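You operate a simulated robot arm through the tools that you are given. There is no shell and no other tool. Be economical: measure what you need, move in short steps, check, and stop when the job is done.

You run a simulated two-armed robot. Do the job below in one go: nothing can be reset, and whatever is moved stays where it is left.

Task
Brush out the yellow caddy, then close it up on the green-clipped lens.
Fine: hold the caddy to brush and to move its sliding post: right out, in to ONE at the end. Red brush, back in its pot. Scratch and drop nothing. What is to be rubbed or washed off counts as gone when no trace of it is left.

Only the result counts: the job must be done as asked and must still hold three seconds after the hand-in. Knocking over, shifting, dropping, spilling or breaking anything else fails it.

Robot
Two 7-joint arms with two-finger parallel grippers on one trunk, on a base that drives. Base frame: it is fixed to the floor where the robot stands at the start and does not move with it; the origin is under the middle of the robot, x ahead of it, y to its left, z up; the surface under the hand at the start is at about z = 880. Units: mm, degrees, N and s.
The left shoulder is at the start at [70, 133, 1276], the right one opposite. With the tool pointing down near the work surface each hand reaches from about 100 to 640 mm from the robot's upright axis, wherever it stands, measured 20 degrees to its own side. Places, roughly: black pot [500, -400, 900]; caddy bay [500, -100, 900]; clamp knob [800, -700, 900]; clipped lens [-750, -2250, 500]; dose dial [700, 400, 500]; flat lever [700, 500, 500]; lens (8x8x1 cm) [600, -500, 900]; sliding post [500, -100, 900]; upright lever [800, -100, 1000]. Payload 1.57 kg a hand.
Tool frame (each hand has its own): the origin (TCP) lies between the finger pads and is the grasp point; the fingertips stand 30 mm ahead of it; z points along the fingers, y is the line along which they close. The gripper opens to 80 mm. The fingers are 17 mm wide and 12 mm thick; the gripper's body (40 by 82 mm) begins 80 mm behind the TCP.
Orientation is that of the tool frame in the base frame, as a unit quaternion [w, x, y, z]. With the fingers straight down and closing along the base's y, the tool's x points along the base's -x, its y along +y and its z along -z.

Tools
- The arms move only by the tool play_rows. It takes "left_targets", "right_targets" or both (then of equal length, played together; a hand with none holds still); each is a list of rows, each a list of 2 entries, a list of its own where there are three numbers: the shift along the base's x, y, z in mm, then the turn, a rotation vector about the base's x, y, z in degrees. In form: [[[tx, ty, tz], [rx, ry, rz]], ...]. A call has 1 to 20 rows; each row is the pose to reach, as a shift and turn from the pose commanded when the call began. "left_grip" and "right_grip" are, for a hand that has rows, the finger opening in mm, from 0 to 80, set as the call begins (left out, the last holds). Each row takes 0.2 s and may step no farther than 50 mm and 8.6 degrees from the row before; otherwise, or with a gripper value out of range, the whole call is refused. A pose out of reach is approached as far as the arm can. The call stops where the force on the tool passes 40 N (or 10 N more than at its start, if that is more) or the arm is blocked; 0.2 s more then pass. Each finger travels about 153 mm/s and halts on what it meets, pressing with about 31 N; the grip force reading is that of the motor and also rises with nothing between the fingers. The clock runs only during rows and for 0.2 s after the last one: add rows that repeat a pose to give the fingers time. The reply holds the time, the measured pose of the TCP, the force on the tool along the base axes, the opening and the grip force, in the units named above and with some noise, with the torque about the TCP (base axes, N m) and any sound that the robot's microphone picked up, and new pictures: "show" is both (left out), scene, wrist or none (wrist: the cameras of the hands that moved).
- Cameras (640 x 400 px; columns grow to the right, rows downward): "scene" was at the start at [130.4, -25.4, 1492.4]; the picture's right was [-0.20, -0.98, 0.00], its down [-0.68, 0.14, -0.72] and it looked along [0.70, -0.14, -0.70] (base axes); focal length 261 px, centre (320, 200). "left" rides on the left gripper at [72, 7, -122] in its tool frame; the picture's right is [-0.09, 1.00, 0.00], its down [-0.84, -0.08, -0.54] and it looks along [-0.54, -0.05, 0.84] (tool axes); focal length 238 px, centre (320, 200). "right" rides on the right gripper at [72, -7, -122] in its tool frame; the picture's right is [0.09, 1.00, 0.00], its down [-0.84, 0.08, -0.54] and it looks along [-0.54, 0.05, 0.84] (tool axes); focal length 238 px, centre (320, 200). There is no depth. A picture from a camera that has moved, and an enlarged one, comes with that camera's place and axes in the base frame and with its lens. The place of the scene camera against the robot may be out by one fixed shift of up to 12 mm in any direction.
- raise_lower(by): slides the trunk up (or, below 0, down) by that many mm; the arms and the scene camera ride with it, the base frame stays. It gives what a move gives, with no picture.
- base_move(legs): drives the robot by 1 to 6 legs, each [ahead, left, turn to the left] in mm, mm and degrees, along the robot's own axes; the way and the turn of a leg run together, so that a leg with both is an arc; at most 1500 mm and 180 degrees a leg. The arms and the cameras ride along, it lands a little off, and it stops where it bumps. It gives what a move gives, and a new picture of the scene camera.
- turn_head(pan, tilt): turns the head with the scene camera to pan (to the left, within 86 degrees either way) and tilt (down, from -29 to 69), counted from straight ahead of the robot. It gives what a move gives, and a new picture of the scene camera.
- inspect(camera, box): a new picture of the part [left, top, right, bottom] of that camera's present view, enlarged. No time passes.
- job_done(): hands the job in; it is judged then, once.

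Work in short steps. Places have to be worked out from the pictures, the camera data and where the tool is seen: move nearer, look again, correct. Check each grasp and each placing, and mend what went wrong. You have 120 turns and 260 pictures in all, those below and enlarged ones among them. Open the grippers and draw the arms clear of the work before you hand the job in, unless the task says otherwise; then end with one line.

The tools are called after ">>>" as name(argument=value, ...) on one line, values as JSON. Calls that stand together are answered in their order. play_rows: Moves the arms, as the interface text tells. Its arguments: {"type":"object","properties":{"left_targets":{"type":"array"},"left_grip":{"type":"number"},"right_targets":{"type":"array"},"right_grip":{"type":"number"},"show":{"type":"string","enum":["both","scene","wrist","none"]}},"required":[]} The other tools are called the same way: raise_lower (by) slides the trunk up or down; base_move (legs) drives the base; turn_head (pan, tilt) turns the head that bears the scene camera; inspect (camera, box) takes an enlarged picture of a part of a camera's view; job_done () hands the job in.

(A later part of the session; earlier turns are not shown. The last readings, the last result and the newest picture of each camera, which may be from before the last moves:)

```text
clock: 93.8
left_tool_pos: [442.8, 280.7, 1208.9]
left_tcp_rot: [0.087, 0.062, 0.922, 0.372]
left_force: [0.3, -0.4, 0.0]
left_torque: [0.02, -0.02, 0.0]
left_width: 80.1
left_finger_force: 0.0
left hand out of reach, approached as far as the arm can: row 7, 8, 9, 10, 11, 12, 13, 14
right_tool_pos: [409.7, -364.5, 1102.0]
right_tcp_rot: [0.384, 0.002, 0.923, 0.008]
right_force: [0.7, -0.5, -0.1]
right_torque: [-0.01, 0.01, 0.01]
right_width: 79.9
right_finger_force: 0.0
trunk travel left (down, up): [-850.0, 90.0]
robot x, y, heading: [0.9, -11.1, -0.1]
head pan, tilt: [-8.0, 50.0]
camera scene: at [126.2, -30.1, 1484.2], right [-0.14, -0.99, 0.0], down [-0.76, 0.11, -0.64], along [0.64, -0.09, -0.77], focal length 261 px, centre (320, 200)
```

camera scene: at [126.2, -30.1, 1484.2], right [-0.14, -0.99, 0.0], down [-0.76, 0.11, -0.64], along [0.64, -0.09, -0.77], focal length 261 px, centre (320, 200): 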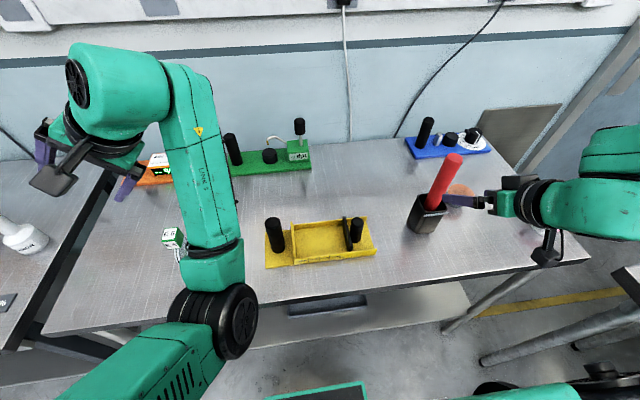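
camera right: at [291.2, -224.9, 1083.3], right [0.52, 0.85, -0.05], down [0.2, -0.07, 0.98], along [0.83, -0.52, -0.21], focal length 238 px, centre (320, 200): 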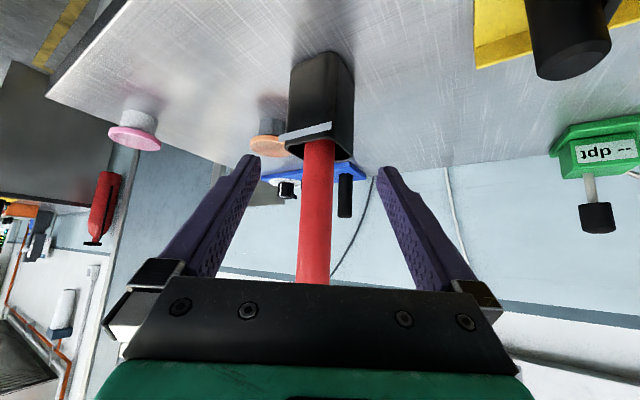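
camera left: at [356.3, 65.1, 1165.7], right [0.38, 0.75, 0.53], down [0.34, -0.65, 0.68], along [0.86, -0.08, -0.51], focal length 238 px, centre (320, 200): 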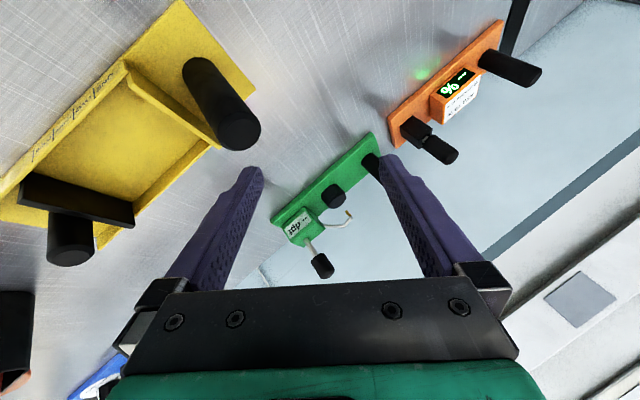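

The elbow is now on the inner side. I swing the hand far left so the arm straightens, rolling the hand upright as it goes.

>>> play_rows(left_targets=[[[5, 15, 0], [-2, 0, 0]], [[10, 30, 0], [-4, 0, 0]], [[15, 45, 0], [-6, 0, 0]], [[20, 60, 0], [-8, 0, 0]], [[25, 75, 0], [-10, 0, 0]], [[30, 90, 0], [-13, 0, 0]], [[30, 105, 0], [-16, 0, 0]], [[30, 120, 0], [-19, 0, 0]], [[30, 135, 0], [-22, 0, 0]], [[30, 150, 0], [-25, 0, 0]], [[30, 165, 0], [-28, 0, 0]], [[30, 180, 0], [-31, 0, 0]]], show="scene")

```text
clock: 96.4
left_tool_pos: [475.5, 443.8, 1205.9]
left_tcp_rot: [0.113, 0.05, 0.989, 0.086]
left_force: [-0.2, 0.8, 0.9]
left_torque: [-0.02, 0.01, -0.03]
left_width: 79.8
left_finger_force: 0.1
right_tool_pos: [409.2, -363.3, 1101.8]
right_tcp_rot: [0.384, 0.003, 0.923, 0.006]
right_force: [0.9, 0.2, 0.4]
right_torque: [0.0, 0.0, -0.02]
right_width: 80.0
right_finger_force: 0.0
trunk travel left (down, up): [-850.0, 90.0]
robot x, y, heading: [0.0, -8.9, -0.0]
head pan, tilt: [-8.0, 50.0]
camera scene: at [126.1, -28.8, 1484.2], right [-0.14, -0.99, 0.0], down [-0.76, 0.1, -0.64], along [0.64, -0.09, -0.77], focal length 261 px, centre (320, 200)
```

scene: 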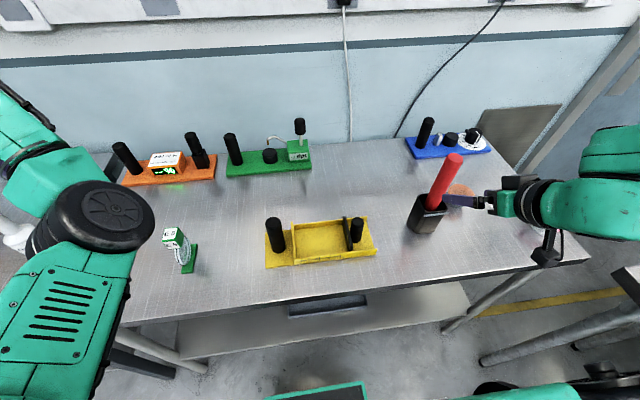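

Good, nearly vertical. I straighten fully with a slight over-roll so the elbow stays outside, then come back toward the lens at height.

>>> play_rows(left_targets=[[[0, 0, 5], [-5, 3, 1.5]], [[0, 0, 10], [-10, 6, 3]], [[0, 0, 15], [-15, 9, 4.5]], [[0, 0, 20], [-20, 13, 5.7]], [[-5, -15, 20], [-20, 13, 5.7]], [[-10, -40, 20], [-19, 13, 5.7]], [[-15, -65, 20], [-17, 13, 5.7]], [[-20, -90, 20], [-15, 13, 5.7]], [[-25, -115, 20], [-13, 13, 5.7]], [[-30, -140, 20], [-11.5, 13, 5.7]], [[-35, -160, 20], [-9.9, 13, 5.7]], [[-35, -160, 20], [-9.9, 13, 5.7]]], show="scene")

```text
clock: 99.0
left_tool_pos: [458.9, 319.5, 1236.2]
left_tcp_rot: [-0.001, 0.001, 1.0, 0.0]
left_force: [0.6, -0.4, 0.4]
left_torque: [0.0, -0.01, 0.01]
left_width: 80.0
left_finger_force: 0.0
left hand out of reach, approached as far as the arm can: row 10, 11, 12
right_tool_pos: [410.2, -364.8, 1101.1]
right_tcp_rot: [0.384, 0.003, 0.923, 0.007]
right_force: [0.5, 0.0, 0.9]
right_torque: [0.02, 0.01, 0.01]
right_width: 80.1
right_finger_force: 0.1
trunk travel left (down, up): [-850.0, 90.0]
robot x, y, heading: [-1.1, -11.0, 0.0]
head pan, tilt: [-8.0, 50.0]
camera scene: at [126.1, -31.2, 1484.3], right [-0.14, -0.99, 0.0], down [-0.76, 0.11, -0.64], along [0.64, -0.09, -0.77], focal length 261 px, centre (320, 200)
```

scene: 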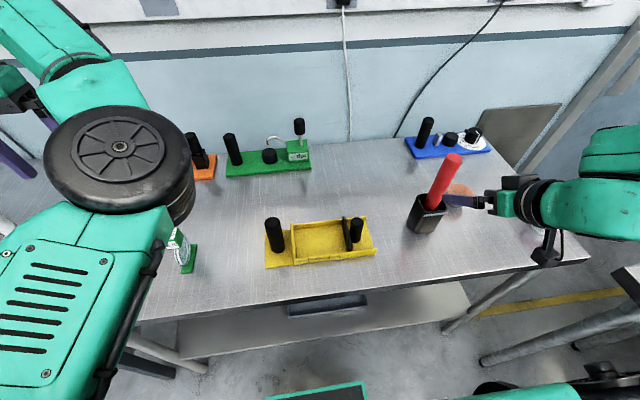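

Vertical now. I descend beside the lens to about (480, 300, 1090) and look with the wrist camera.

>>> play_rows(left_targets=[[[4, 0, -30], [0, 0, 0]], [[8, 0, -60], [0, 0, 0]], [[12, 0, -90], [0, 0, 0]], [[16, -5, -115], [0, 0, 0]], [[20, -12, -135], [0, 0, 0]], [[22, -20, -145], [0, 0, 0]], [[22, -20, -145], [0, 0, 0]]], show="both")

```text
clock: 100.6
left_tool_pos: [482.4, 300.7, 1092.3]
left_tcp_rot: [0.0, 0.0, 1.0, 0.001]
left_force: [-0.5, 0.6, -0.2]
left_torque: [-0.03, 0.02, -0.01]
left_width: 80.1
left_finger_force: 0.1
right_tool_pos: [410.4, -364.0, 1101.1]
right_tcp_rot: [0.383, 0.001, 0.924, 0.008]
right_force: [-0.4, -0.2, -0.4]
right_torque: [-0.02, 0.01, -0.03]
right_width: 79.9
right_finger_force: 0.1
trunk travel left (down, up): [-850.0, 90.0]
robot x, y, heading: [-1.3, -8.3, 0.2]
head pan, tilt: [-8.0, 50.0]
camera scene: at [126.1, -30.1, 1484.3], right [-0.14, -0.99, 0.0], down [-0.76, 0.11, -0.64], along [0.64, -0.09, -0.77], focal length 261 px, centre (320, 200)
camera left: at [410.7, 307.2, 1213.5], right [0.09, 1.0, 0.0], down [0.84, -0.08, 0.54], along [0.54, -0.05, -0.84], focal length 238 px, centre (320, 200)
```

scene: 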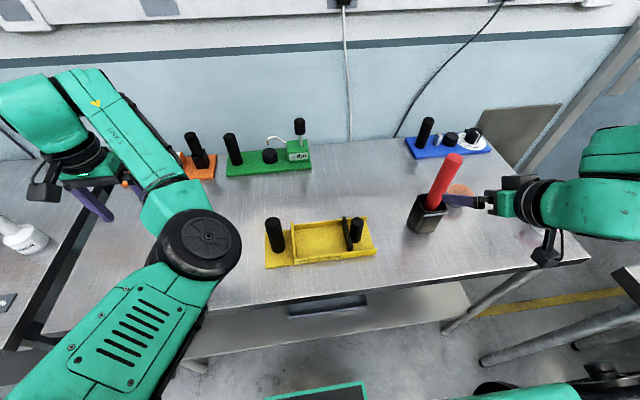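
left: 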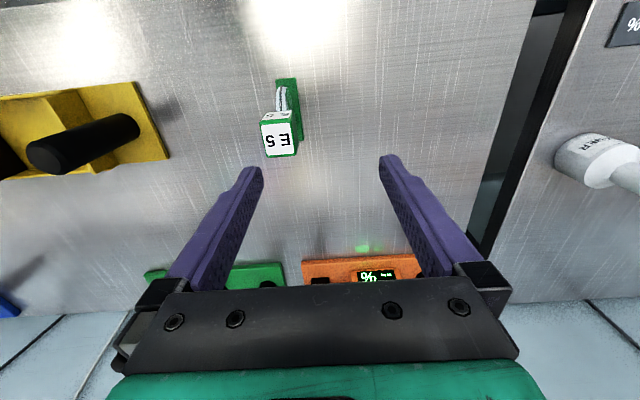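

I inspect the clip closely to refine position and orientation.

>>> inspect(camera="left", box=[230, 65, 340, 175])

```text
3.64 times, centred on (285, 120) of left
camera zoom: at [410.7, 307.2, 1213.5], right [0.09, 1.0, 0.0], down [0.84, -0.08, 0.54], along [0.54, -0.05, -0.84], focal length 867 px, centre (447, 491)
```

zoom: 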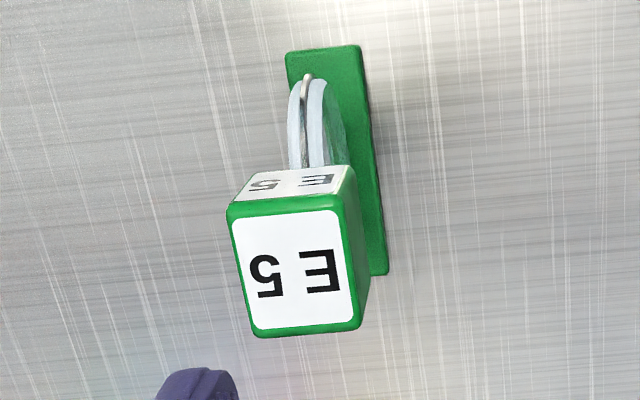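

Clip cube is ≈28 mm, centred near (481, 261), aligned with the axes. I move over it and check again.

>>> play_rows(left_targets=[[[0, -20, 0], [0, 0, 0]], [[-1, -40, 0], [0, 0, 0]], [[-1, -40, -30], [0, 0, 0]], [[-1, -40, -30], [0, 0, 0]]], show="wrist")

```text
clock: 101.6
left_tool_pos: [488.2, 268.0, 1056.2]
left_tcp_rot: [-0.001, 0.0, 1.0, 0.001]
left_force: [0.0, 0.3, -0.2]
left_torque: [0.01, 0.0, -0.01]
left_width: 79.9
left_finger_force: 0.1
left hand out of reach, approached as far as the arm can: row 1, 2, 3, 4
right_tool_pos: [410.3, -363.8, 1101.2]
right_tcp_rot: [0.384, 0.002, 0.923, 0.007]
right_force: [-0.2, 0.1, 0.4]
right_torque: [0.03, -0.04, -0.01]
right_width: 80.0
right_finger_force: 0.0
trunk travel left (down, up): [-850.0, 90.0]
robot x, y, heading: [1.6, -11.0, 0.1]
head pan, tilt: [-8.0, 50.0]
camera left: at [417.6, 273.5, 1178.4], right [0.09, 1.0, 0.0], down [0.84, -0.08, 0.54], along [0.54, -0.05, -0.84], focal length 238 px, centre (320, 200)
```

left: 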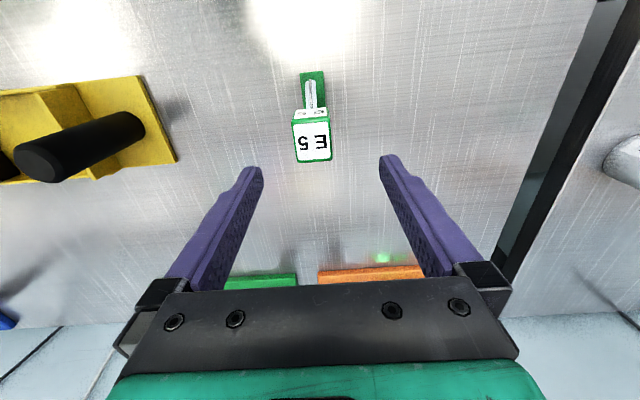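

In this posture the left hand can't come further inward, but the base can carry it. First I bring the right arm up to its high upright pose so it is clear of pot and brush, and raise the left.

>>> play_rows(right_targets=[[[-10, 10, 15], [0, 6, 0]], [[-20, 20, 35], [0, 12, 0]], [[-28, 35, 55], [0, 18, 0]], [[-34, 50, 75], [0, 24, 0]], [[-40, 65, 95], [0, 30, 0]], [[-46, 78, 115], [0, 36, 0]], [[-50, 88, 132], [0, 41, 0]], [[-52, 95, 146], [0, 45, 0]], [[-52, 95, 146], [0, 45, 0]]], left_targets=[[[0, 5, 10], [0, 0, 0]], [[0, 10, 20], [0, 0, 0]], [[0, 15, 30], [0, 0, 0]], [[0, 20, 40], [0, 0, 0]], [[0, 25, 40], [0, 0, 0]], [[0, 30, 40], [0, 0, 0]], [[0, 32, 40], [0, 0, 0]], [[0, 32, 40], [0, 0, 0]], [[0, 32, 40], [0, 0, 0]]], show="none")

>>> base_move(legs=[[0, -60, 0]])

```text
clock: 103.6
left_tool_pos: [489.5, 300.3, 1096.3]
left_tcp_rot: [-0.001, 0.001, 1.0, 0.001]
left_force: [0.1, -1.3, 0.3]
left_torque: [-0.02, -0.01, 0.0]
left_width: 80.1
left_finger_force: 0.1
right_tool_pos: [410.6, -364.0, 1100.7]
right_tcp_rot: [0.384, 0.002, 0.923, 0.007]
right_force: [0.0, 0.5, 1.1]
right_torque: [-0.01, 0.01, -0.01]
right_width: 80.4
right_finger_force: 0.1
right hand out of reach, approached as far as the arm can: row 1, 2, 3, 4, 5, 6, 7, 8, 9
trunk travel left (down, up): [-850.0, 90.0]
robot x, y, heading: [-1.1, -9.2, -0.0]
head pan, tilt: [-8.0, 50.0]
```

```text
clock: 104.5
left_tool_pos: [488.6, 247.6, 1093.7]
left_tcp_rot: [-0.001, 0.0, 1.0, -0.002]
left_force: [0.6, 1.1, 0.0]
left_torque: [-0.03, -0.01, -0.02]
left_width: 80.1
left_finger_force: 0.1
right_tool_pos: [410.2, -415.7, 1102.9]
right_tcp_rot: [0.384, 0.001, 0.923, 0.004]
right_force: [0.1, 1.2, 0.2]
right_torque: [-0.03, -0.03, -0.03]
right_width: 80.2
right_finger_force: 0.1
trunk travel left (down, up): [-850.0, 90.0]
robot x, y, heading: [-3.5, -71.3, 0.2]
head pan, tilt: [-8.0, 50.0]
camera scene: at [126.3, -79.7, 1484.3], right [-0.14, -0.99, 0.01], down [-0.76, 0.1, -0.64], along [0.64, -0.09, -0.77], focal length 261 px, centre (320, 200)
```

scene: 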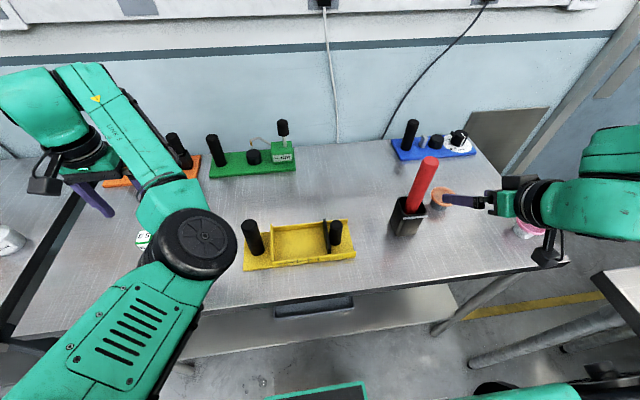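

The lens is now in reach of the left hand. First I free the right arm: a small raise and outward motion.

>>> play_rows(right_targets=[[[10, -10, 10], [0, 0, -4]], [[15, -15, 25], [0, 0, -8]], [[15, -15, 45], [0, 4, -8]], [[15, -15, 65], [0, 8, -8]], [[15, -10, 85], [0, 14, -8]], [[10, 0, 105], [0, 20, -8]], [[5, 10, 125], [0, 26, -6]], [[0, 20, 140], [0, 32, -4]], [[-10, 30, 150], [0, 38, -2]], [[-20, 40, 155], [0, 45, 0]], [[-20, 40, 155], [0, 45, 0]]], show="scene")

```text
clock: 106.9
left_tool_pos: [489.2, 241.7, 1096.5]
left_tcp_rot: [-0.001, 0.001, 1.0, 0.001]
left_force: [0.1, 0.0, 0.3]
left_torque: [0.02, 0.01, 0.03]
left_width: 80.0
left_finger_force: 0.2
right_tool_pos: [390.8, -382.4, 1257.5]
right_tcp_rot: [0.0, 0.004, 1.0, 0.007]
right_force: [-0.4, -0.4, 0.0]
right_torque: [-0.01, 0.0, 0.0]
right_width: 80.0
right_finger_force: 0.1
right hand out of reach, approached as far as the arm can: row 1
trunk travel left (down, up): [-850.0, 90.0]
robot x, y, heading: [-3.4, -69.8, 0.0]
head pan, tilt: [-8.0, 50.0]
camera scene: at [126.3, -89.3, 1484.2], right [-0.14, -0.99, 0.0], down [-0.76, 0.11, -0.64], along [0.64, -0.09, -0.77], focal length 261 px, centre (320, 200)
```

scene: 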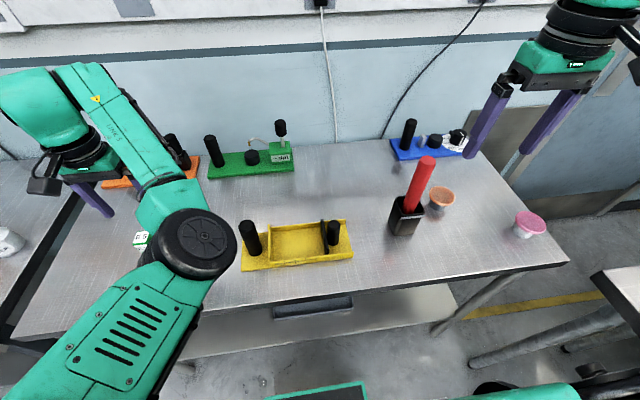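

Right arm is clear. Left hand over the clip: I shift to (481, 261) and lower to look.

>>> play_rows(left_targets=[[[-4, 10, 0], [0, 0, 0]], [[-8, 19, 0], [0, 0, 0]], [[-8, 19, -25], [0, 0, 0]], [[-8, 19, -50], [0, 0, 0]], [[-8, 19, -50], [0, 0, 0]]], show="wrist")

>>> inspect(camera="left", box=[250, 40, 390, 200])

```text
clock: 108.1
left_tool_pos: [482.1, 260.4, 1046.5]
left_tcp_rot: [-0.001, 0.0, 1.0, 0.001]
left_force: [-0.1, -0.9, -0.2]
left_torque: [0.0, -0.02, 0.0]
left_width: 79.9
left_finger_force: 0.1
right_tool_pos: [391.0, -382.4, 1256.4]
right_tcp_rot: [0.001, 0.005, 1.0, 0.007]
right_force: [0.0, 0.4, -0.1]
right_torque: [0.0, 0.0, 0.02]
right_width: 80.3
right_finger_force: 0.0
trunk travel left (down, up): [-850.0, 90.0]
robot x, y, heading: [-1.3, -70.1, -0.0]
head pan, tilt: [-8.0, 50.0]
camera left: at [410.5, 266.4, 1169.1], right [0.09, 1.0, 0.0], down [0.84, -0.08, 0.54], along [0.54, -0.05, -0.84], focal length 238 px, centre (320, 200)
```

left: 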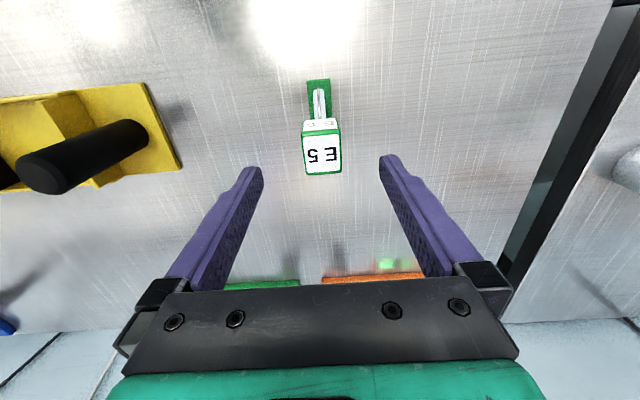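

```text
2.50 times, centred on (320, 120) of left
camera zoom: at [410.5, 266.4, 1169.1], right [0.09, 1.0, 0.0], down [0.84, -0.08, 0.54], along [0.54, -0.05, -0.84], focal length 596 px, centre (320, 400)
```

zoom: 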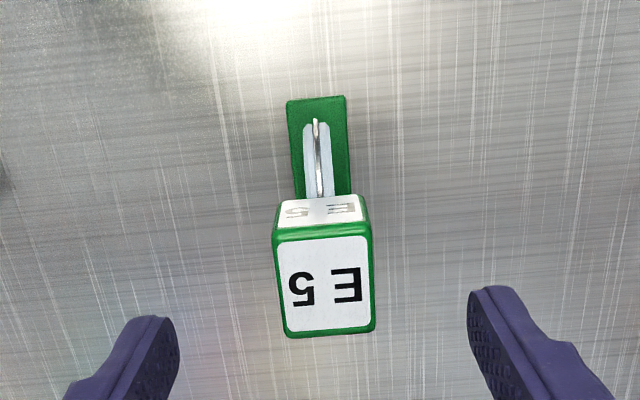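

Clip cube top at z≈993, centre (480, 261). I lower to TCP z≈982 and close on it.

>>> play_rows(left_targets=[[[-2, 1, -25], [0, 0, 0]], [[-2, 1, -50], [0, 0, 0]], [[-2, 1, -64], [0, 0, 0]], [[-2, 1, -64], [0, 0, 0]]], show="wrist")

>>> play_rows(left_targets=[[[0, 0, 0], [0, 0, 0]], [[0, 0, 0], [0, 0, 0]], [[0, 0, 0], [0, 0, 0]]], left_grip=0, show="wrist")

```text
clock: 109.1
left_tool_pos: [479.6, 262.0, 982.3]
left_tcp_rot: [0.0, 0.001, 1.0, 0.0]
left_force: [-0.1, 0.4, 0.0]
left_torque: [0.01, -0.02, -0.01]
left_width: 80.0
left_finger_force: 0.1
right_tool_pos: [390.0, -383.0, 1256.7]
right_tcp_rot: [0.001, 0.004, 1.0, 0.006]
right_force: [0.2, 0.2, 0.1]
right_torque: [-0.01, -0.03, -0.01]
right_width: 80.0
right_finger_force: 0.1
trunk travel left (down, up): [-850.0, 90.0]
robot x, y, heading: [1.8, -66.2, 0.1]
head pan, tilt: [-8.0, 50.0]
camera left: at [407.6, 267.2, 1104.8], right [0.09, 1.0, 0.0], down [0.84, -0.08, 0.54], along [0.54, -0.05, -0.84], focal length 238 px, centre (320, 200)
```

left: 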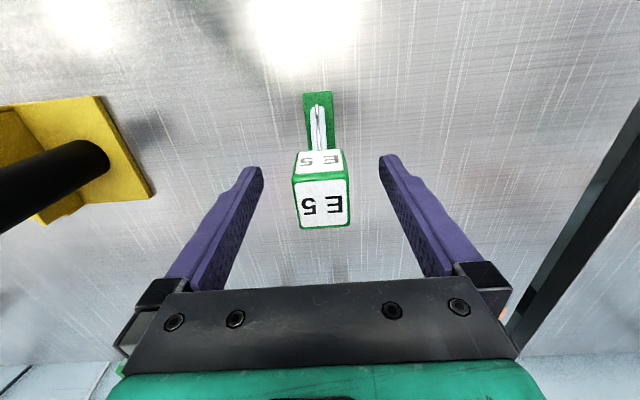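

```text
clock: 109.9
left_tool_pos: [480.5, 261.1, 983.5]
left_tcp_rot: [-0.001, 0.0, 1.0, 0.0]
left_force: [-0.2, 0.1, 0.8]
left_torque: [0.01, 0.0, 0.04]
left_width: 29.6
left_finger_force: 30.6
right_tool_pos: [390.7, -381.5, 1256.6]
right_tcp_rot: [0.001, 0.004, 1.0, 0.006]
right_force: [-0.3, 0.6, 0.2]
right_torque: [0.01, 0.02, -0.01]
right_width: 80.0
right_finger_force: 0.0
trunk travel left (down, up): [-850.0, 90.0]
robot x, y, heading: [-1.6, -67.0, 0.3]
head pan, tilt: [-8.0, 50.0]
camera left: at [407.7, 267.3, 1104.8], right [0.09, 1.0, 0.0], down [0.84, -0.08, 0.54], along [0.54, -0.05, -0.84], focal length 238 px, centre (320, 200)
```

left: 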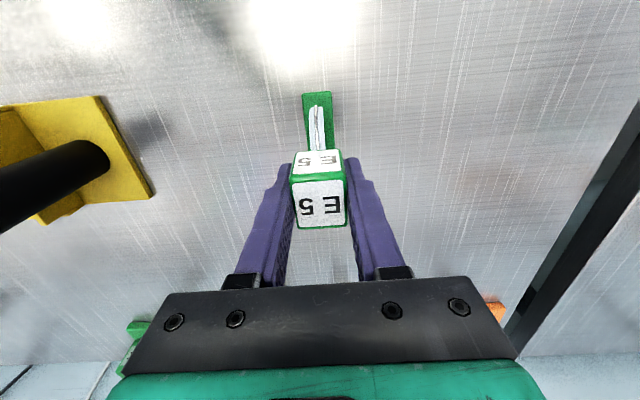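

Clip held (29.6 mm). I lift it straight up 140 mm and check what comes with it.

>>> play_rows(left_targets=[[[0, 0, 10], [0, 0, 0]], [[0, 0, 30], [0, 0, 0]], [[0, 0, 55], [0, 0, 0]], [[0, 0, 80], [0, 0, 0]], [[0, 0, 110], [0, 0, 0]], [[0, 0, 140], [0, 0, 0]], [[0, 0, 140], [0, 0, 0]]], show="both")

```text
clock: 111.5
left_tool_pos: [480.3, 262.6, 1121.7]
left_tcp_rot: [-0.001, 0.0, 1.0, 0.001]
left_force: [0.3, 0.7, -0.8]
left_torque: [-0.02, 0.01, 0.04]
left_width: 29.2
left_finger_force: 30.8
right_tool_pos: [391.1, -383.3, 1257.0]
right_tcp_rot: [0.002, 0.005, 1.0, 0.006]
right_force: [-0.1, 0.0, -0.8]
right_torque: [-0.01, 0.02, 0.0]
right_width: 79.9
right_finger_force: 0.2
trunk travel left (down, up): [-850.0, 90.0]
robot x, y, heading: [-0.7, -70.1, 0.1]
head pan, tilt: [-8.0, 50.0]
camera scene: at [126.6, -88.9, 1484.2], right [-0.14, -0.99, 0.0], down [-0.76, 0.1, -0.64], along [0.64, -0.09, -0.77], focal length 261 px, centre (320, 200)
camera left: at [408.0, 267.6, 1245.2], right [0.09, 1.0, 0.0], down [0.84, -0.08, 0.54], along [0.54, -0.05, -0.84], focal length 238 px, centre (320, 200)
```

scene: 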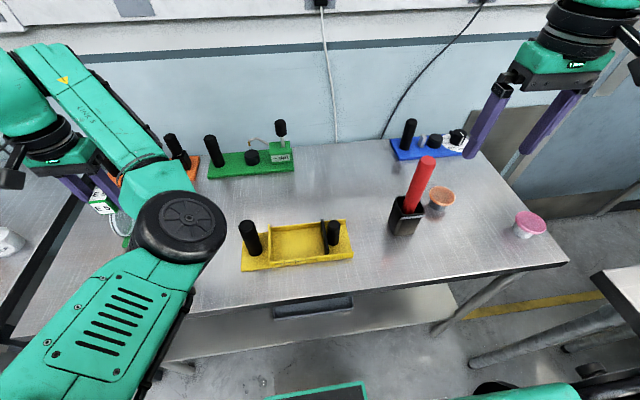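
left: 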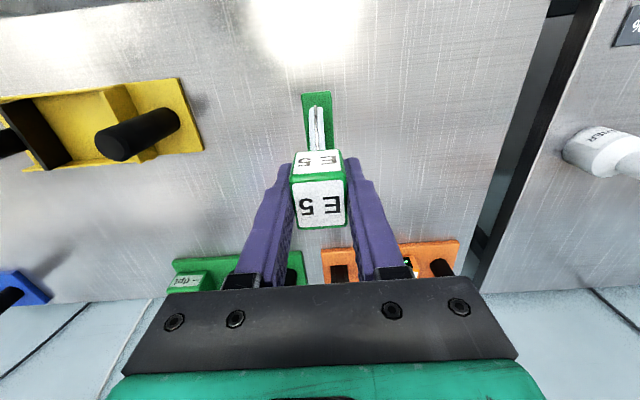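

The whole lens with its foot is in hand, foot bottom at about z 1018. I drive the robot right 270 mm to bring it over the caddy.

>>> base_move(legs=[[0, -270, 0]])

>>> inspect(camera="left", box=[160, 60, 480, 260])

```text
clock: 113.4
left_tool_pos: [480.5, -4.6, 1122.6]
left_tcp_rot: [0.0, 0.001, 1.0, 0.0]
left_force: [-0.2, 0.2, -0.8]
left_torque: [0.0, 0.0, 0.03]
left_width: 29.3
left_finger_force: 30.5
right_tool_pos: [389.4, -649.1, 1256.7]
right_tcp_rot: [0.001, 0.006, 1.0, 0.005]
right_force: [0.2, -0.3, 0.0]
right_torque: [-0.02, 0.01, -0.01]
right_width: 79.9
right_finger_force: 0.0
trunk travel left (down, up): [-850.0, 90.0]
robot x, y, heading: [0.6, -340.1, 0.1]
head pan, tilt: [-8.0, 50.0]
camera scene: at [126.7, -354.7, 1484.2], right [-0.14, -0.99, 0.0], down [-0.76, 0.11, -0.64], along [0.64, -0.09, -0.77], focal length 261 px, centre (320, 200)
```

scene: 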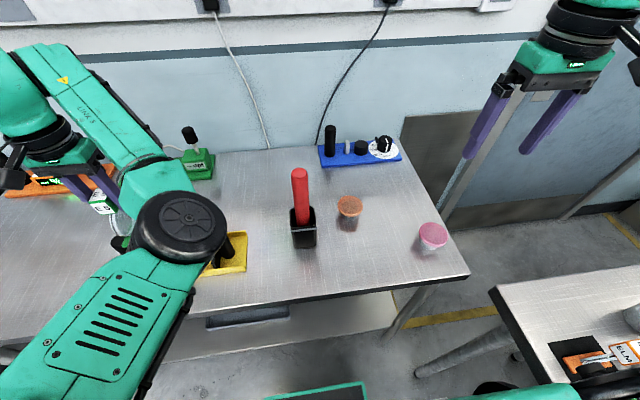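

```text
2.00 times, centred on (320, 160) of left
camera zoom: at [408.9, 0.7, 1244.3], right [0.09, 1.0, 0.0], down [0.84, -0.08, 0.54], along [0.54, -0.05, -0.84], focal length 477 px, centre (320, 280)
```

zoom: 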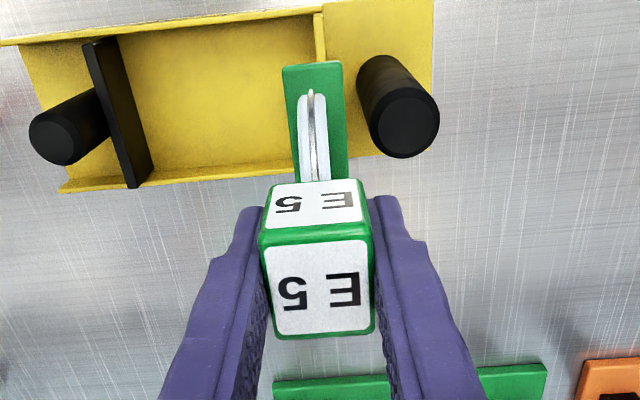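

Fixed wall's inner face is near y≈-4; foot is ≈26×78 mm. I move to y≈-20.5 and lower to just above the caddy's walls for a precise look.

>>> play_rows(left_targets=[[[-1, -8, 0], [0, 0, 0]], [[-3, -16, 0], [0, 0, 0]], [[-3, -16, -30], [0, 0, 0]], [[-3, -16, -60], [0, 0, 0]], [[-3, -16, -72], [0, 0, 0]], [[-3, -16, -72], [0, 0, 0]]], show="wrist")

>>> inspect(camera="left", box=[160, 40, 480, 240])

>>> turn_head(pan=32, tilt=50)

```text
clock: 114.8
left_tool_pos: [476.2, -23.6, 1050.9]
left_tcp_rot: [-0.002, 0.0, 1.0, 0.001]
left_force: [0.6, -0.3, -0.6]
left_torque: [0.01, 0.0, -0.01]
left_width: 29.0
left_finger_force: 31.4
right_tool_pos: [390.3, -652.4, 1255.4]
right_tcp_rot: [0.001, 0.006, 1.0, 0.007]
right_force: [-0.6, -0.3, 0.5]
right_torque: [0.03, 0.04, 0.0]
right_width: 79.9
right_finger_force: 0.0
trunk travel left (down, up): [-850.0, 90.0]
robot x, y, heading: [-1.0, -339.3, 0.0]
head pan, tilt: [-8.0, 50.0]
camera left: at [405.5, -17.7, 1173.0], right [0.09, 1.0, 0.0], down [0.84, -0.08, 0.54], along [0.54, -0.05, -0.84], focal length 238 px, centre (320, 200)
```

left: 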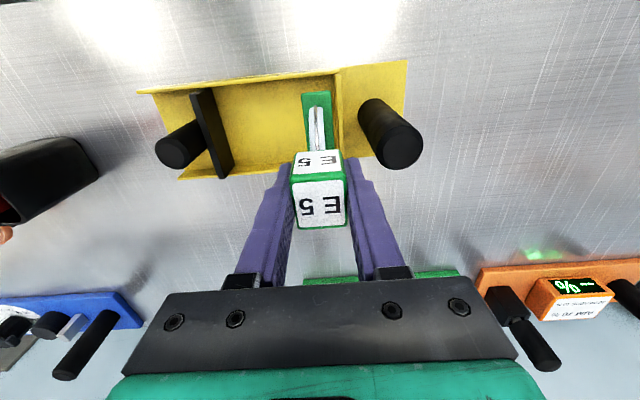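

```text
2.00 times, centred on (320, 140) of left
camera zoom: at [405.5, -17.7, 1173.0], right [0.09, 1.0, 0.0], down [0.84, -0.08, 0.54], along [0.54, -0.05, -0.84], focal length 477 px, centre (320, 320)
```

zoom: 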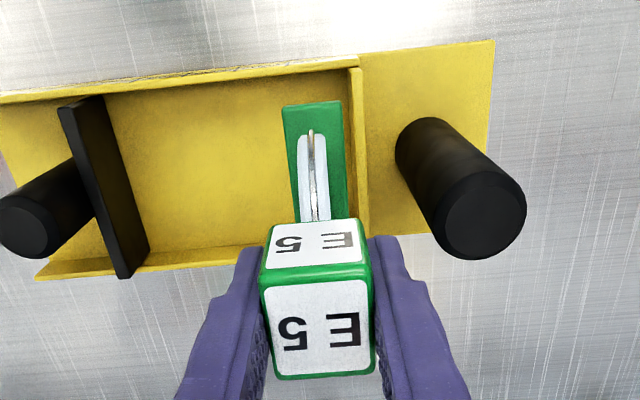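

```text
clock: 115.9
left_tool_pos: [476.3, -24.3, 1051.6]
left_tcp_rot: [-0.001, 0.001, 1.0, 0.001]
left_force: [0.1, 0.1, -0.8]
left_torque: [0.02, -0.03, -0.02]
left_width: 29.4
left_finger_force: 31.1
right_tool_pos: [389.5, -651.1, 1256.4]
right_tcp_rot: [0.001, 0.006, 1.0, 0.006]
right_force: [0.3, -0.1, 0.2]
right_torque: [-0.03, -0.01, 0.02]
right_width: 79.9
right_finger_force: 0.1
trunk travel left (down, up): [-850.0, 90.0]
robot x, y, heading: [2.5, -338.8, -0.2]
head pan, tilt: [32.0, 50.0]
camera scene: at [115.7, -306.1, 1484.2], right [0.53, -0.85, 0.0], down [-0.65, -0.41, -0.64], along [0.55, 0.34, -0.77], focal length 261 px, centre (320, 200)
```

scene: 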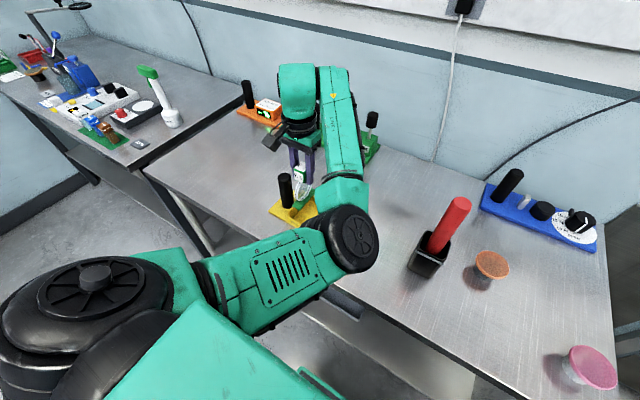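

Interior spans x≈429–517 (centre ≈473) and the fixed wall's inner face is at y≈-5.5. Foot is centred at (476, -24), so I need about -3.5 in x and +3.5 in y. I cross-check with the scene camera.

>>> inspect(camera="scene", box=[250, 150, 360, 235])

>>> play_rows(left_targets=[[[-3.5, 3.5, 0], [0, 0, 0]], [[-3.5, 3.5, -12], [0, 0, 0]], [[-3.5, 3.5, -20], [0, 0, 0]], [[-3.5, 3.5, -20], [0, 0, 0]]], show="wrist")

>>> inspect(camera="left", box=[220, 40, 420, 180])

```text
4.71 times, centred on (305, 192) of scene
camera zoom: at [115.7, -306.1, 1484.2], right [0.53, -0.85, 0.0], down [-0.65, -0.41, -0.64], along [0.55, 0.34, -0.77], focal length 1226 px, centre (391, 235)
```

zoom: 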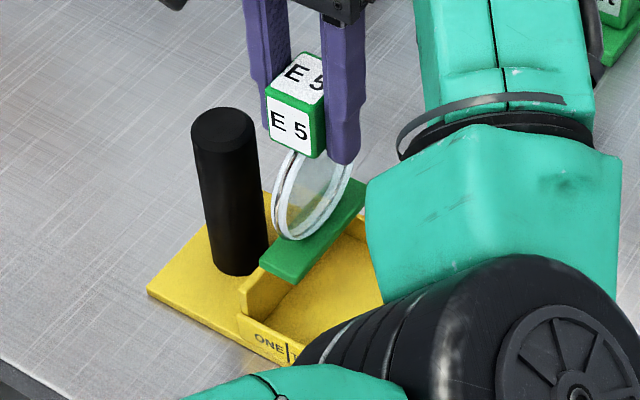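

```text
clock: 116.9
left_tool_pos: [474.0, -20.0, 1031.0]
left_tcp_rot: [-0.001, 0.001, 1.0, 0.001]
left_force: [0.1, -0.2, -1.0]
left_torque: [0.01, 0.03, 0.01]
left_width: 29.5
left_finger_force: 31.4
right_tool_pos: [390.2, -651.1, 1256.2]
right_tcp_rot: [0.001, 0.006, 1.0, 0.006]
right_force: [-0.2, 0.1, -0.1]
right_torque: [-0.03, 0.0, 0.01]
right_width: 79.9
right_finger_force: 0.0
trunk travel left (down, up): [-850.0, 90.0]
robot x, y, heading: [0.7, -339.6, 0.1]
head pan, tilt: [32.0, 50.0]
camera left: at [402.0, -13.7, 1152.9], right [0.09, 1.0, 0.0], down [0.84, -0.08, 0.54], along [0.54, -0.05, -0.84], focal length 238 px, centre (320, 200)
```

left: 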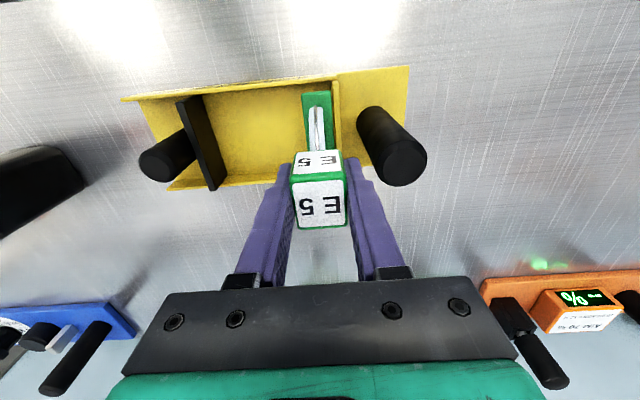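

```text
2.86 times, centred on (320, 110) of left
camera zoom: at [402.0, -13.7, 1152.9], right [0.09, 1.0, 0.0], down [0.84, -0.08, 0.54], along [0.54, -0.05, -0.84], focal length 681 px, centre (320, 457)
```

zoom: 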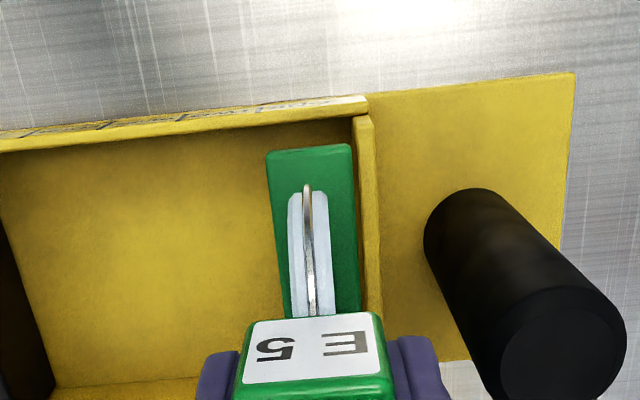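

Gap to the fixed wall is about 1.5 mm; I give it 1 mm more and lower in steps toward the floor.

>>> play_rows(left_targets=[[[0, -1, -10], [0, 0, 0]], [[0, -1, -20], [0, 0, 0]], [[0, -1, -30], [0, 0, 0]], [[0, -1, -36], [0, 0, 0]], [[0, -1, -36], [0, 0, 0]]], show="none")

>>> inspect(camera="left", box=[220, 40, 420, 180])

>>> inspect(camera="scene", box=[250, 150, 360, 235])

```text
clock: 118.1
left_tool_pos: [474.1, -22.3, 994.3]
left_tcp_rot: [-0.001, 0.001, 1.0, 0.001]
left_force: [-1.1, -0.4, -0.3]
left_torque: [0.0, -0.01, 0.04]
left_width: 29.3
left_finger_force: 31.0
right_tool_pos: [390.2, -652.3, 1258.0]
right_tcp_rot: [0.001, 0.005, 1.0, 0.006]
right_force: [-0.4, 0.0, 0.8]
right_torque: [0.04, -0.01, -0.01]
right_width: 79.9
right_finger_force: 0.0
trunk travel left (down, up): [-850.0, 90.0]
robot x, y, heading: [-1.1, -334.2, -0.1]
head pan, tilt: [32.0, 50.0]
```

```text
2.86 times, centred on (320, 110) of left
camera zoom: at [402.2, -15.3, 1116.7], right [0.09, 1.0, 0.0], down [0.84, -0.08, 0.54], along [0.54, -0.05, -0.84], focal length 681 px, centre (320, 457)
```

zoom: 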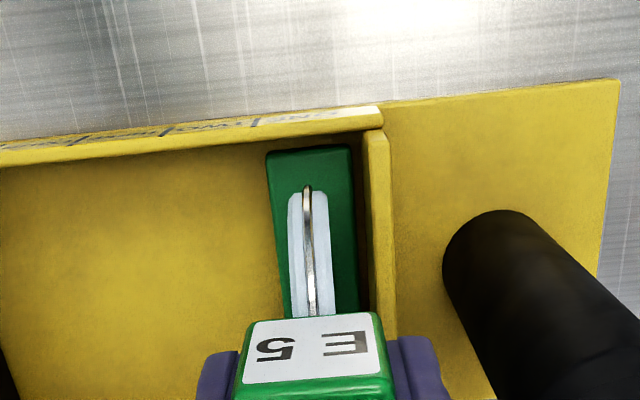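

```text
4.71 times, centred on (305, 192) of scene
camera zoom: at [115.7, -306.0, 1484.2], right [0.53, -0.85, 0.0], down [-0.65, -0.41, -0.64], along [0.55, 0.34, -0.77], focal length 1226 px, centre (391, 235)
```

zoom: 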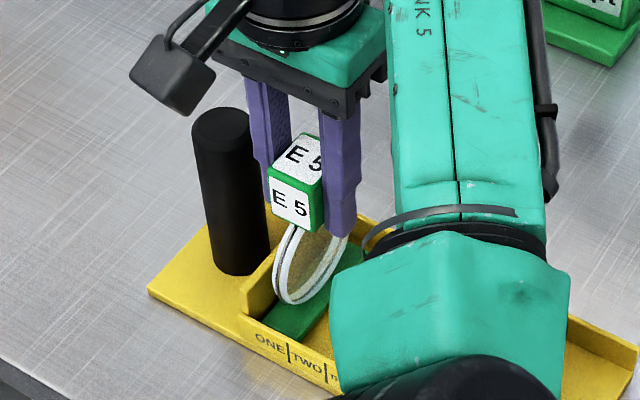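

The foot is inside with a small gap to the wall. I lower in 1.5 mm steps until it rests.

>>> play_rows(left_targets=[[[0, 0, -1.5], [0, 0, 0]], [[0, 0, -3], [0, 0, 0]], [[0, 0, -4.5], [0, 0, 0]], [[0, 0, -5], [0, 0, 0]]], show="none")

```text
clock: 119.1
left_tool_pos: [474.0, -20.6, 989.5]
left_tcp_rot: [0.0, 0.001, 1.0, 0.002]
left_force: [1.8, 0.1, 4.6]
left_torque: [0.03, 0.07, 0.0]
left_width: 29.3
left_finger_force: 30.8
right_tool_pos: [390.0, -651.6, 1256.3]
right_tcp_rot: [0.001, 0.006, 1.0, 0.006]
right_force: [-0.4, -0.2, -0.6]
right_torque: [-0.02, -0.02, -0.03]
right_width: 79.8
right_finger_force: 0.1
trunk travel left (down, up): [-850.0, 90.0]
robot x, y, heading: [-1.1, -335.9, 0.1]
head pan, tilt: [32.0, 50.0]
```

Resting on the floor (4.6 N). I open moderately (46 mm, to stay clear of the handle) and lift away.

>>> play_rows(left_targets=[[[0, 0, 0.5], [0, 0, 0]], [[0, 0, 0.5], [0, 0, 0]], [[0, 0, 0.5], [0, 0, 0]], [[0, 0, 25], [0, 0, 0]], [[0, 0, 60], [0, 0, 0]], [[0, 0, 100], [0, 0, 0]], [[0, 0, 120], [0, 0, 0]]], left_grip=46, show="wrist")

>>> inspect(camera="left", box=[200, 60, 440, 240])

```text
clock: 120.7
left_tool_pos: [473.5, -19.2, 1109.7]
left_tcp_rot: [-0.001, 0.0, 1.0, 0.001]
left_force: [-1.1, 0.5, 0.6]
left_torque: [0.0, 0.0, -0.05]
left_width: 45.9
left_finger_force: 0.1
right_tool_pos: [390.7, -651.7, 1257.2]
right_tcp_rot: [0.001, 0.006, 1.0, 0.005]
right_force: [-0.7, -0.4, -0.6]
right_torque: [0.04, -0.03, 0.04]
right_width: 79.9
right_finger_force: 0.1
trunk travel left (down, up): [-850.0, 90.0]
robot x, y, heading: [-0.2, -338.4, 0.1]
head pan, tilt: [32.0, 50.0]
camera left: at [402.2, -14.2, 1232.0], right [0.09, 1.0, 0.0], down [0.84, -0.08, 0.54], along [0.54, -0.05, -0.84], focal length 238 px, centre (320, 200)
```

left: 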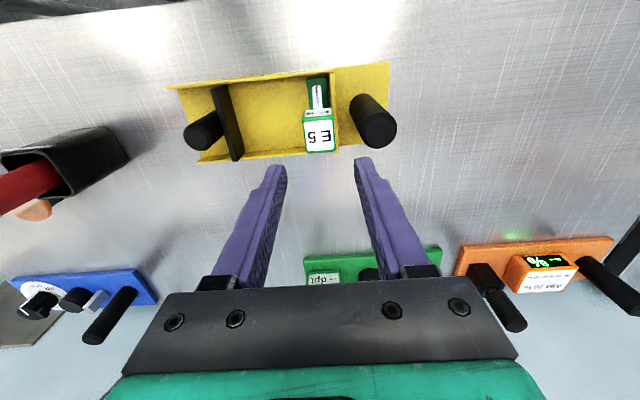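

```text
2.22 times, centred on (320, 150) of left
camera zoom: at [402.2, -14.2, 1232.0], right [0.09, 1.0, 0.0], down [0.84, -0.08, 0.54], along [0.54, -0.05, -0.84], focal length 530 px, centre (320, 311)
```

zoom: 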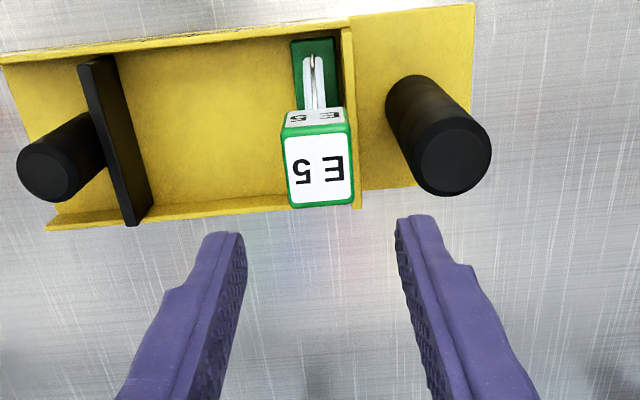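

The lens stands neatly beside the fixed wall. Now I raise the left hand high and drive back left to the working spot (base y≈+120).

>>> play_rows(left_targets=[[[-3, 0, 40], [0, 0, 0]], [[-8, 0, 80], [0, 0, 0]], [[-14, 0, 110], [0, 0, 0]], [[-18, 0, 125], [0, 0, 0]], [[-18, 0, 125], [0, 0, 0]]], left_grip=80, show="none")

>>> base_move(legs=[[0, 455, 0]])

```text
clock: 121.9
left_tool_pos: [452.1, -0.2, 1226.2]
left_tcp_rot: [-0.002, 0.001, 1.0, 0.001]
left_force: [0.3, 0.1, 0.5]
left_torque: [0.02, -0.01, -0.01]
left_width: 80.0
left_finger_force: 0.1
left hand out of reach, approached as far as the arm can: row 1, 2, 3, 4, 5
right_tool_pos: [390.7, -652.8, 1256.5]
right_tcp_rot: [0.001, 0.007, 1.0, 0.007]
right_force: [-0.3, -0.8, 1.1]
right_torque: [-0.02, 0.04, -0.01]
right_width: 80.1
right_finger_force: 0.0
trunk travel left (down, up): [-850.0, 90.0]
robot x, y, heading: [-1.6, -337.3, 0.0]
head pan, tilt: [32.0, 50.0]
```

```text
clock: 124.7
left_tool_pos: [452.0, 452.9, 1226.6]
left_tcp_rot: [-0.001, 0.0, 1.0, 0.002]
left_force: [0.0, 0.8, 0.8]
left_torque: [0.01, 0.03, 0.0]
left_width: 80.1
left_finger_force: 0.1
right_tool_pos: [390.6, -198.3, 1256.0]
right_tcp_rot: [0.001, 0.005, 1.0, 0.007]
right_force: [0.3, -0.3, 0.1]
right_torque: [0.01, 0.0, 0.01]
right_width: 79.9
right_finger_force: 0.0
trunk travel left (down, up): [-850.0, 90.0]
robot x, y, heading: [-2.4, 116.8, 0.3]
head pan, tilt: [32.0, 50.0]
camera scene: at [115.4, 146.3, 1484.3], right [0.53, -0.85, 0.0], down [-0.65, -0.41, -0.64], along [0.54, 0.34, -0.77], focal length 261 px, centre (320, 200)
```

scene: 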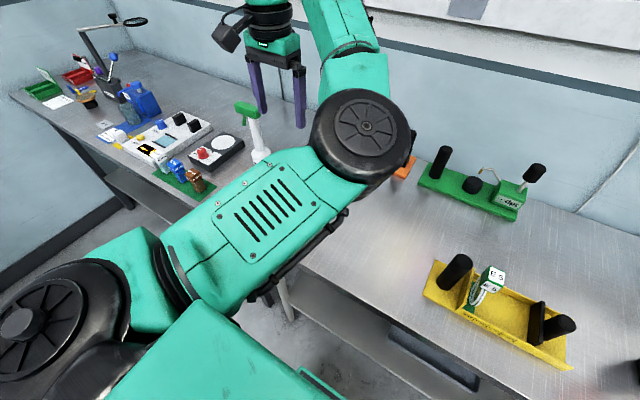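

The caddy and lens stand as placed. I now pitch the left hand 45° here, lowering it, to get back to the handle-holding pose.

>>> play_rows(left_targets=[[[0, 0, -15], [0, -6, 0]], [[0, 0, -30], [0, -12, 0]], [[-5, 0, -45], [0, -18, 0]], [[-10, 0, -60], [0, -24, 0]], [[-15, 0, -75], [0, -30, 0]], [[-20, 0, -90], [0, -36, 0]], [[-25, 0, -105], [0, -41, 0]], [[-30, 0, -120], [0, -45, 0]], [[-30, 0, -120], [0, -45, 0]]], show="scene")

```text
clock: 126.8
left_tool_pos: [417.8, 482.8, 1127.3]
left_tcp_rot: [0.396, -0.009, 0.917, 0.043]
left_force: [-0.1, -0.5, -0.2]
left_torque: [0.02, -0.02, -0.01]
left_width: 80.1
left_finger_force: 0.0
left hand out of reach, approached as far as the arm can: row 1, 2, 3, 4, 5, 6
right_tool_pos: [390.2, -196.6, 1256.7]
right_tcp_rot: [0.001, 0.005, 1.0, 0.006]
right_force: [0.3, -1.0, 0.4]
right_torque: [0.04, 0.04, -0.04]
right_width: 80.1
right_finger_force: 0.1
trunk travel left (down, up): [-850.0, 90.0]
robot x, y, heading: [-0.9, 114.4, -0.0]
head pan, tilt: [32.0, 50.0]
stopped in row 9 (left hand): the arm was blocked; the commanded pose is now the measured one
camera scene: at [115.4, 148.3, 1484.2], right [0.53, -0.85, 0.0], down [-0.65, -0.41, -0.64], along [0.54, 0.34, -0.77], focal length 261 px, centre (320, 200)
```

scene: 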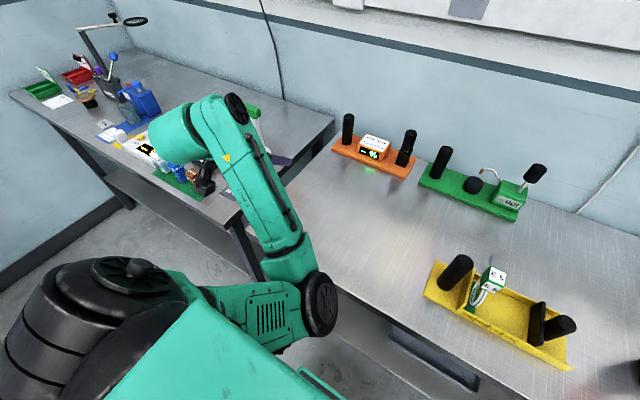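

Now in the low-elbow posture. I sweep the hand inward gradually with some yaw.

>>> play_rows(left_targets=[[[0, -20, 0], [0, 0, -1.5]], [[0, -40, 0], [0, 0, -3]], [[0, -60, 0], [0, 0, -4.5]], [[0, -80, 0], [0, 0, -6]], [[0, -100, 0], [0, 0, -7.5]], [[0, -120, 0], [0, 0, -9]], [[0, -140, 0], [0, 0, -10.5]], [[0, -160, 0], [0, 0, -12]], [[0, -180, 0], [0, 0, -13.5]], [[0, -200, 0], [0, 0, -15]], [[0, -220, 0], [0, 0, -16.5]], [[0, -240, 0], [0, 0, -18]]], show="scene")

```text
clock: 127.7
left_tool_pos: [432.0, 446.5, 1197.3]
left_tcp_rot: [0.473, 0.02, 0.878, 0.076]
left_force: [-0.2, -0.5, -0.3]
left_torque: [0.0, 0.0, 0.01]
left_width: 80.0
left_finger_force: 0.1
right_tool_pos: [390.0, -196.4, 1256.6]
right_tcp_rot: [0.001, 0.005, 1.0, 0.008]
right_force: [-0.6, -1.4, 0.4]
right_torque: [0.03, -0.01, 0.04]
right_width: 80.1
right_finger_force: 0.1
trunk travel left (down, up): [-850.0, 90.0]
robot x, y, heading: [-1.9, 115.6, -0.2]
head pan, tilt: [32.0, 50.0]
stopped in row 4 (left hand): the arm was blocked; the commanded pose is now the measured one
camera scene: at [115.3, 147.9, 1484.3], right [0.53, -0.85, 0.0], down [-0.65, -0.41, -0.64], along [0.54, 0.34, -0.77], focal length 261 px, centre (320, 200)
```

scene: 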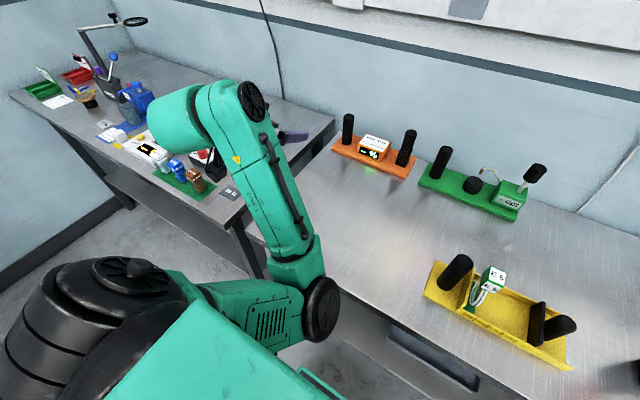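

Blocked again with the elbow inside. I'll swing the elbow over the top: first return to upright at far left.

>>> play_rows(left_targets=[[[2, 4, 3], [-1, 6.3, 0.3]], [[4, 8, 6], [-2, 12.5, 0.5]], [[6, 12, 9], [-3, 18.8, 0.8]], [[8, 16, 12], [-4, 25, 1.1]], [[10, 20, 15], [-5, 31.3, 1.3]], [[12, 24, 18], [-6, 37.6, 1.6]], [[14, 28, 21], [-7, 43.9, 1.9]], [[16, 32, 24], [-8, 50.2, 2.1]], [[18, 36, 27], [-9.1, 56.4, 2.4]], [[18, 36, 27], [-9.1, 56.4, 2.4]]], show="none")

>>> play_rows(left_targets=[[[0, -18, 2], [-6, 0, 0]], [[0, -36, 4], [-12, 0, 0]], [[0, -55, 8], [-18, 0, 0]], [[0, -74, 12], [-24, 0, 0]], [[0, -92, 18], [-30, 0, 0]], [[0, -110, 25], [-36, 0, 0]], [[0, -128, 33], [-42, 0, 0]], [[0, -145, 42], [-48, 0, 0]], [[0, -145, 42], [-48, 0, 0]]], show="scene")

```text
clock: 129.9
left_tool_pos: [451.1, 481.0, 1223.3]
left_tcp_rot: [0.0, 0.0, 1.0, -0.004]
left_force: [-0.1, -0.4, 0.9]
left_torque: [0.0, -0.02, 0.02]
left_width: 80.2
left_finger_force: 0.1
left hand out of reach, approached as far as the arm can: row 2, 3, 4, 5, 6
right_tool_pos: [390.8, -197.6, 1255.7]
right_tcp_rot: [0.001, 0.005, 1.0, 0.007]
right_force: [-0.2, -0.1, 0.1]
right_torque: [0.0, 0.01, -0.02]
right_width: 80.1
right_finger_force: 0.0
trunk travel left (down, up): [-850.0, 90.0]
robot x, y, heading: [0.9, 114.8, 0.0]
head pan, tilt: [32.0, 50.0]
```

```text
clock: 131.9
left_tool_pos: [452.4, 335.4, 1264.7]
left_tcp_rot: [-0.002, -0.001, 0.912, -0.41]
left_force: [0.4, 0.3, 0.5]
left_torque: [0.01, -0.06, 0.0]
left_width: 79.9
left_finger_force: 0.1
right_tool_pos: [390.2, -196.3, 1256.1]
right_tcp_rot: [0.001, 0.005, 1.0, 0.006]
right_force: [-0.5, -0.4, -0.9]
right_torque: [-0.01, 0.03, 0.0]
right_width: 80.0
right_finger_force: 0.1
trunk travel left (down, up): [-850.0, 90.0]
robot x, y, heading: [-0.3, 116.6, 0.0]
head pan, tilt: [32.0, 50.0]
camera scene: at [115.5, 148.4, 1484.2], right [0.53, -0.85, 0.0], down [-0.65, -0.41, -0.64], along [0.54, 0.34, -0.77], focal length 261 px, centre (320, 200)
```

scene: 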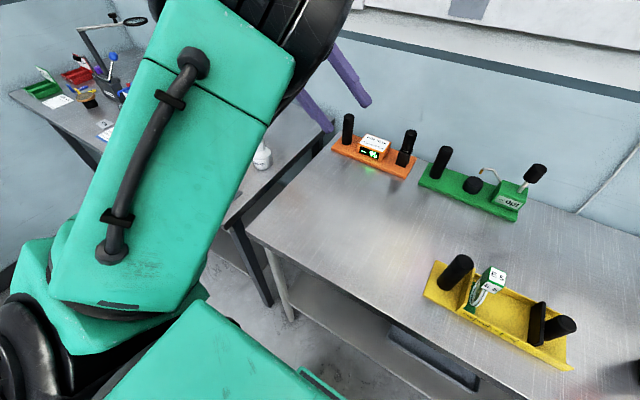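

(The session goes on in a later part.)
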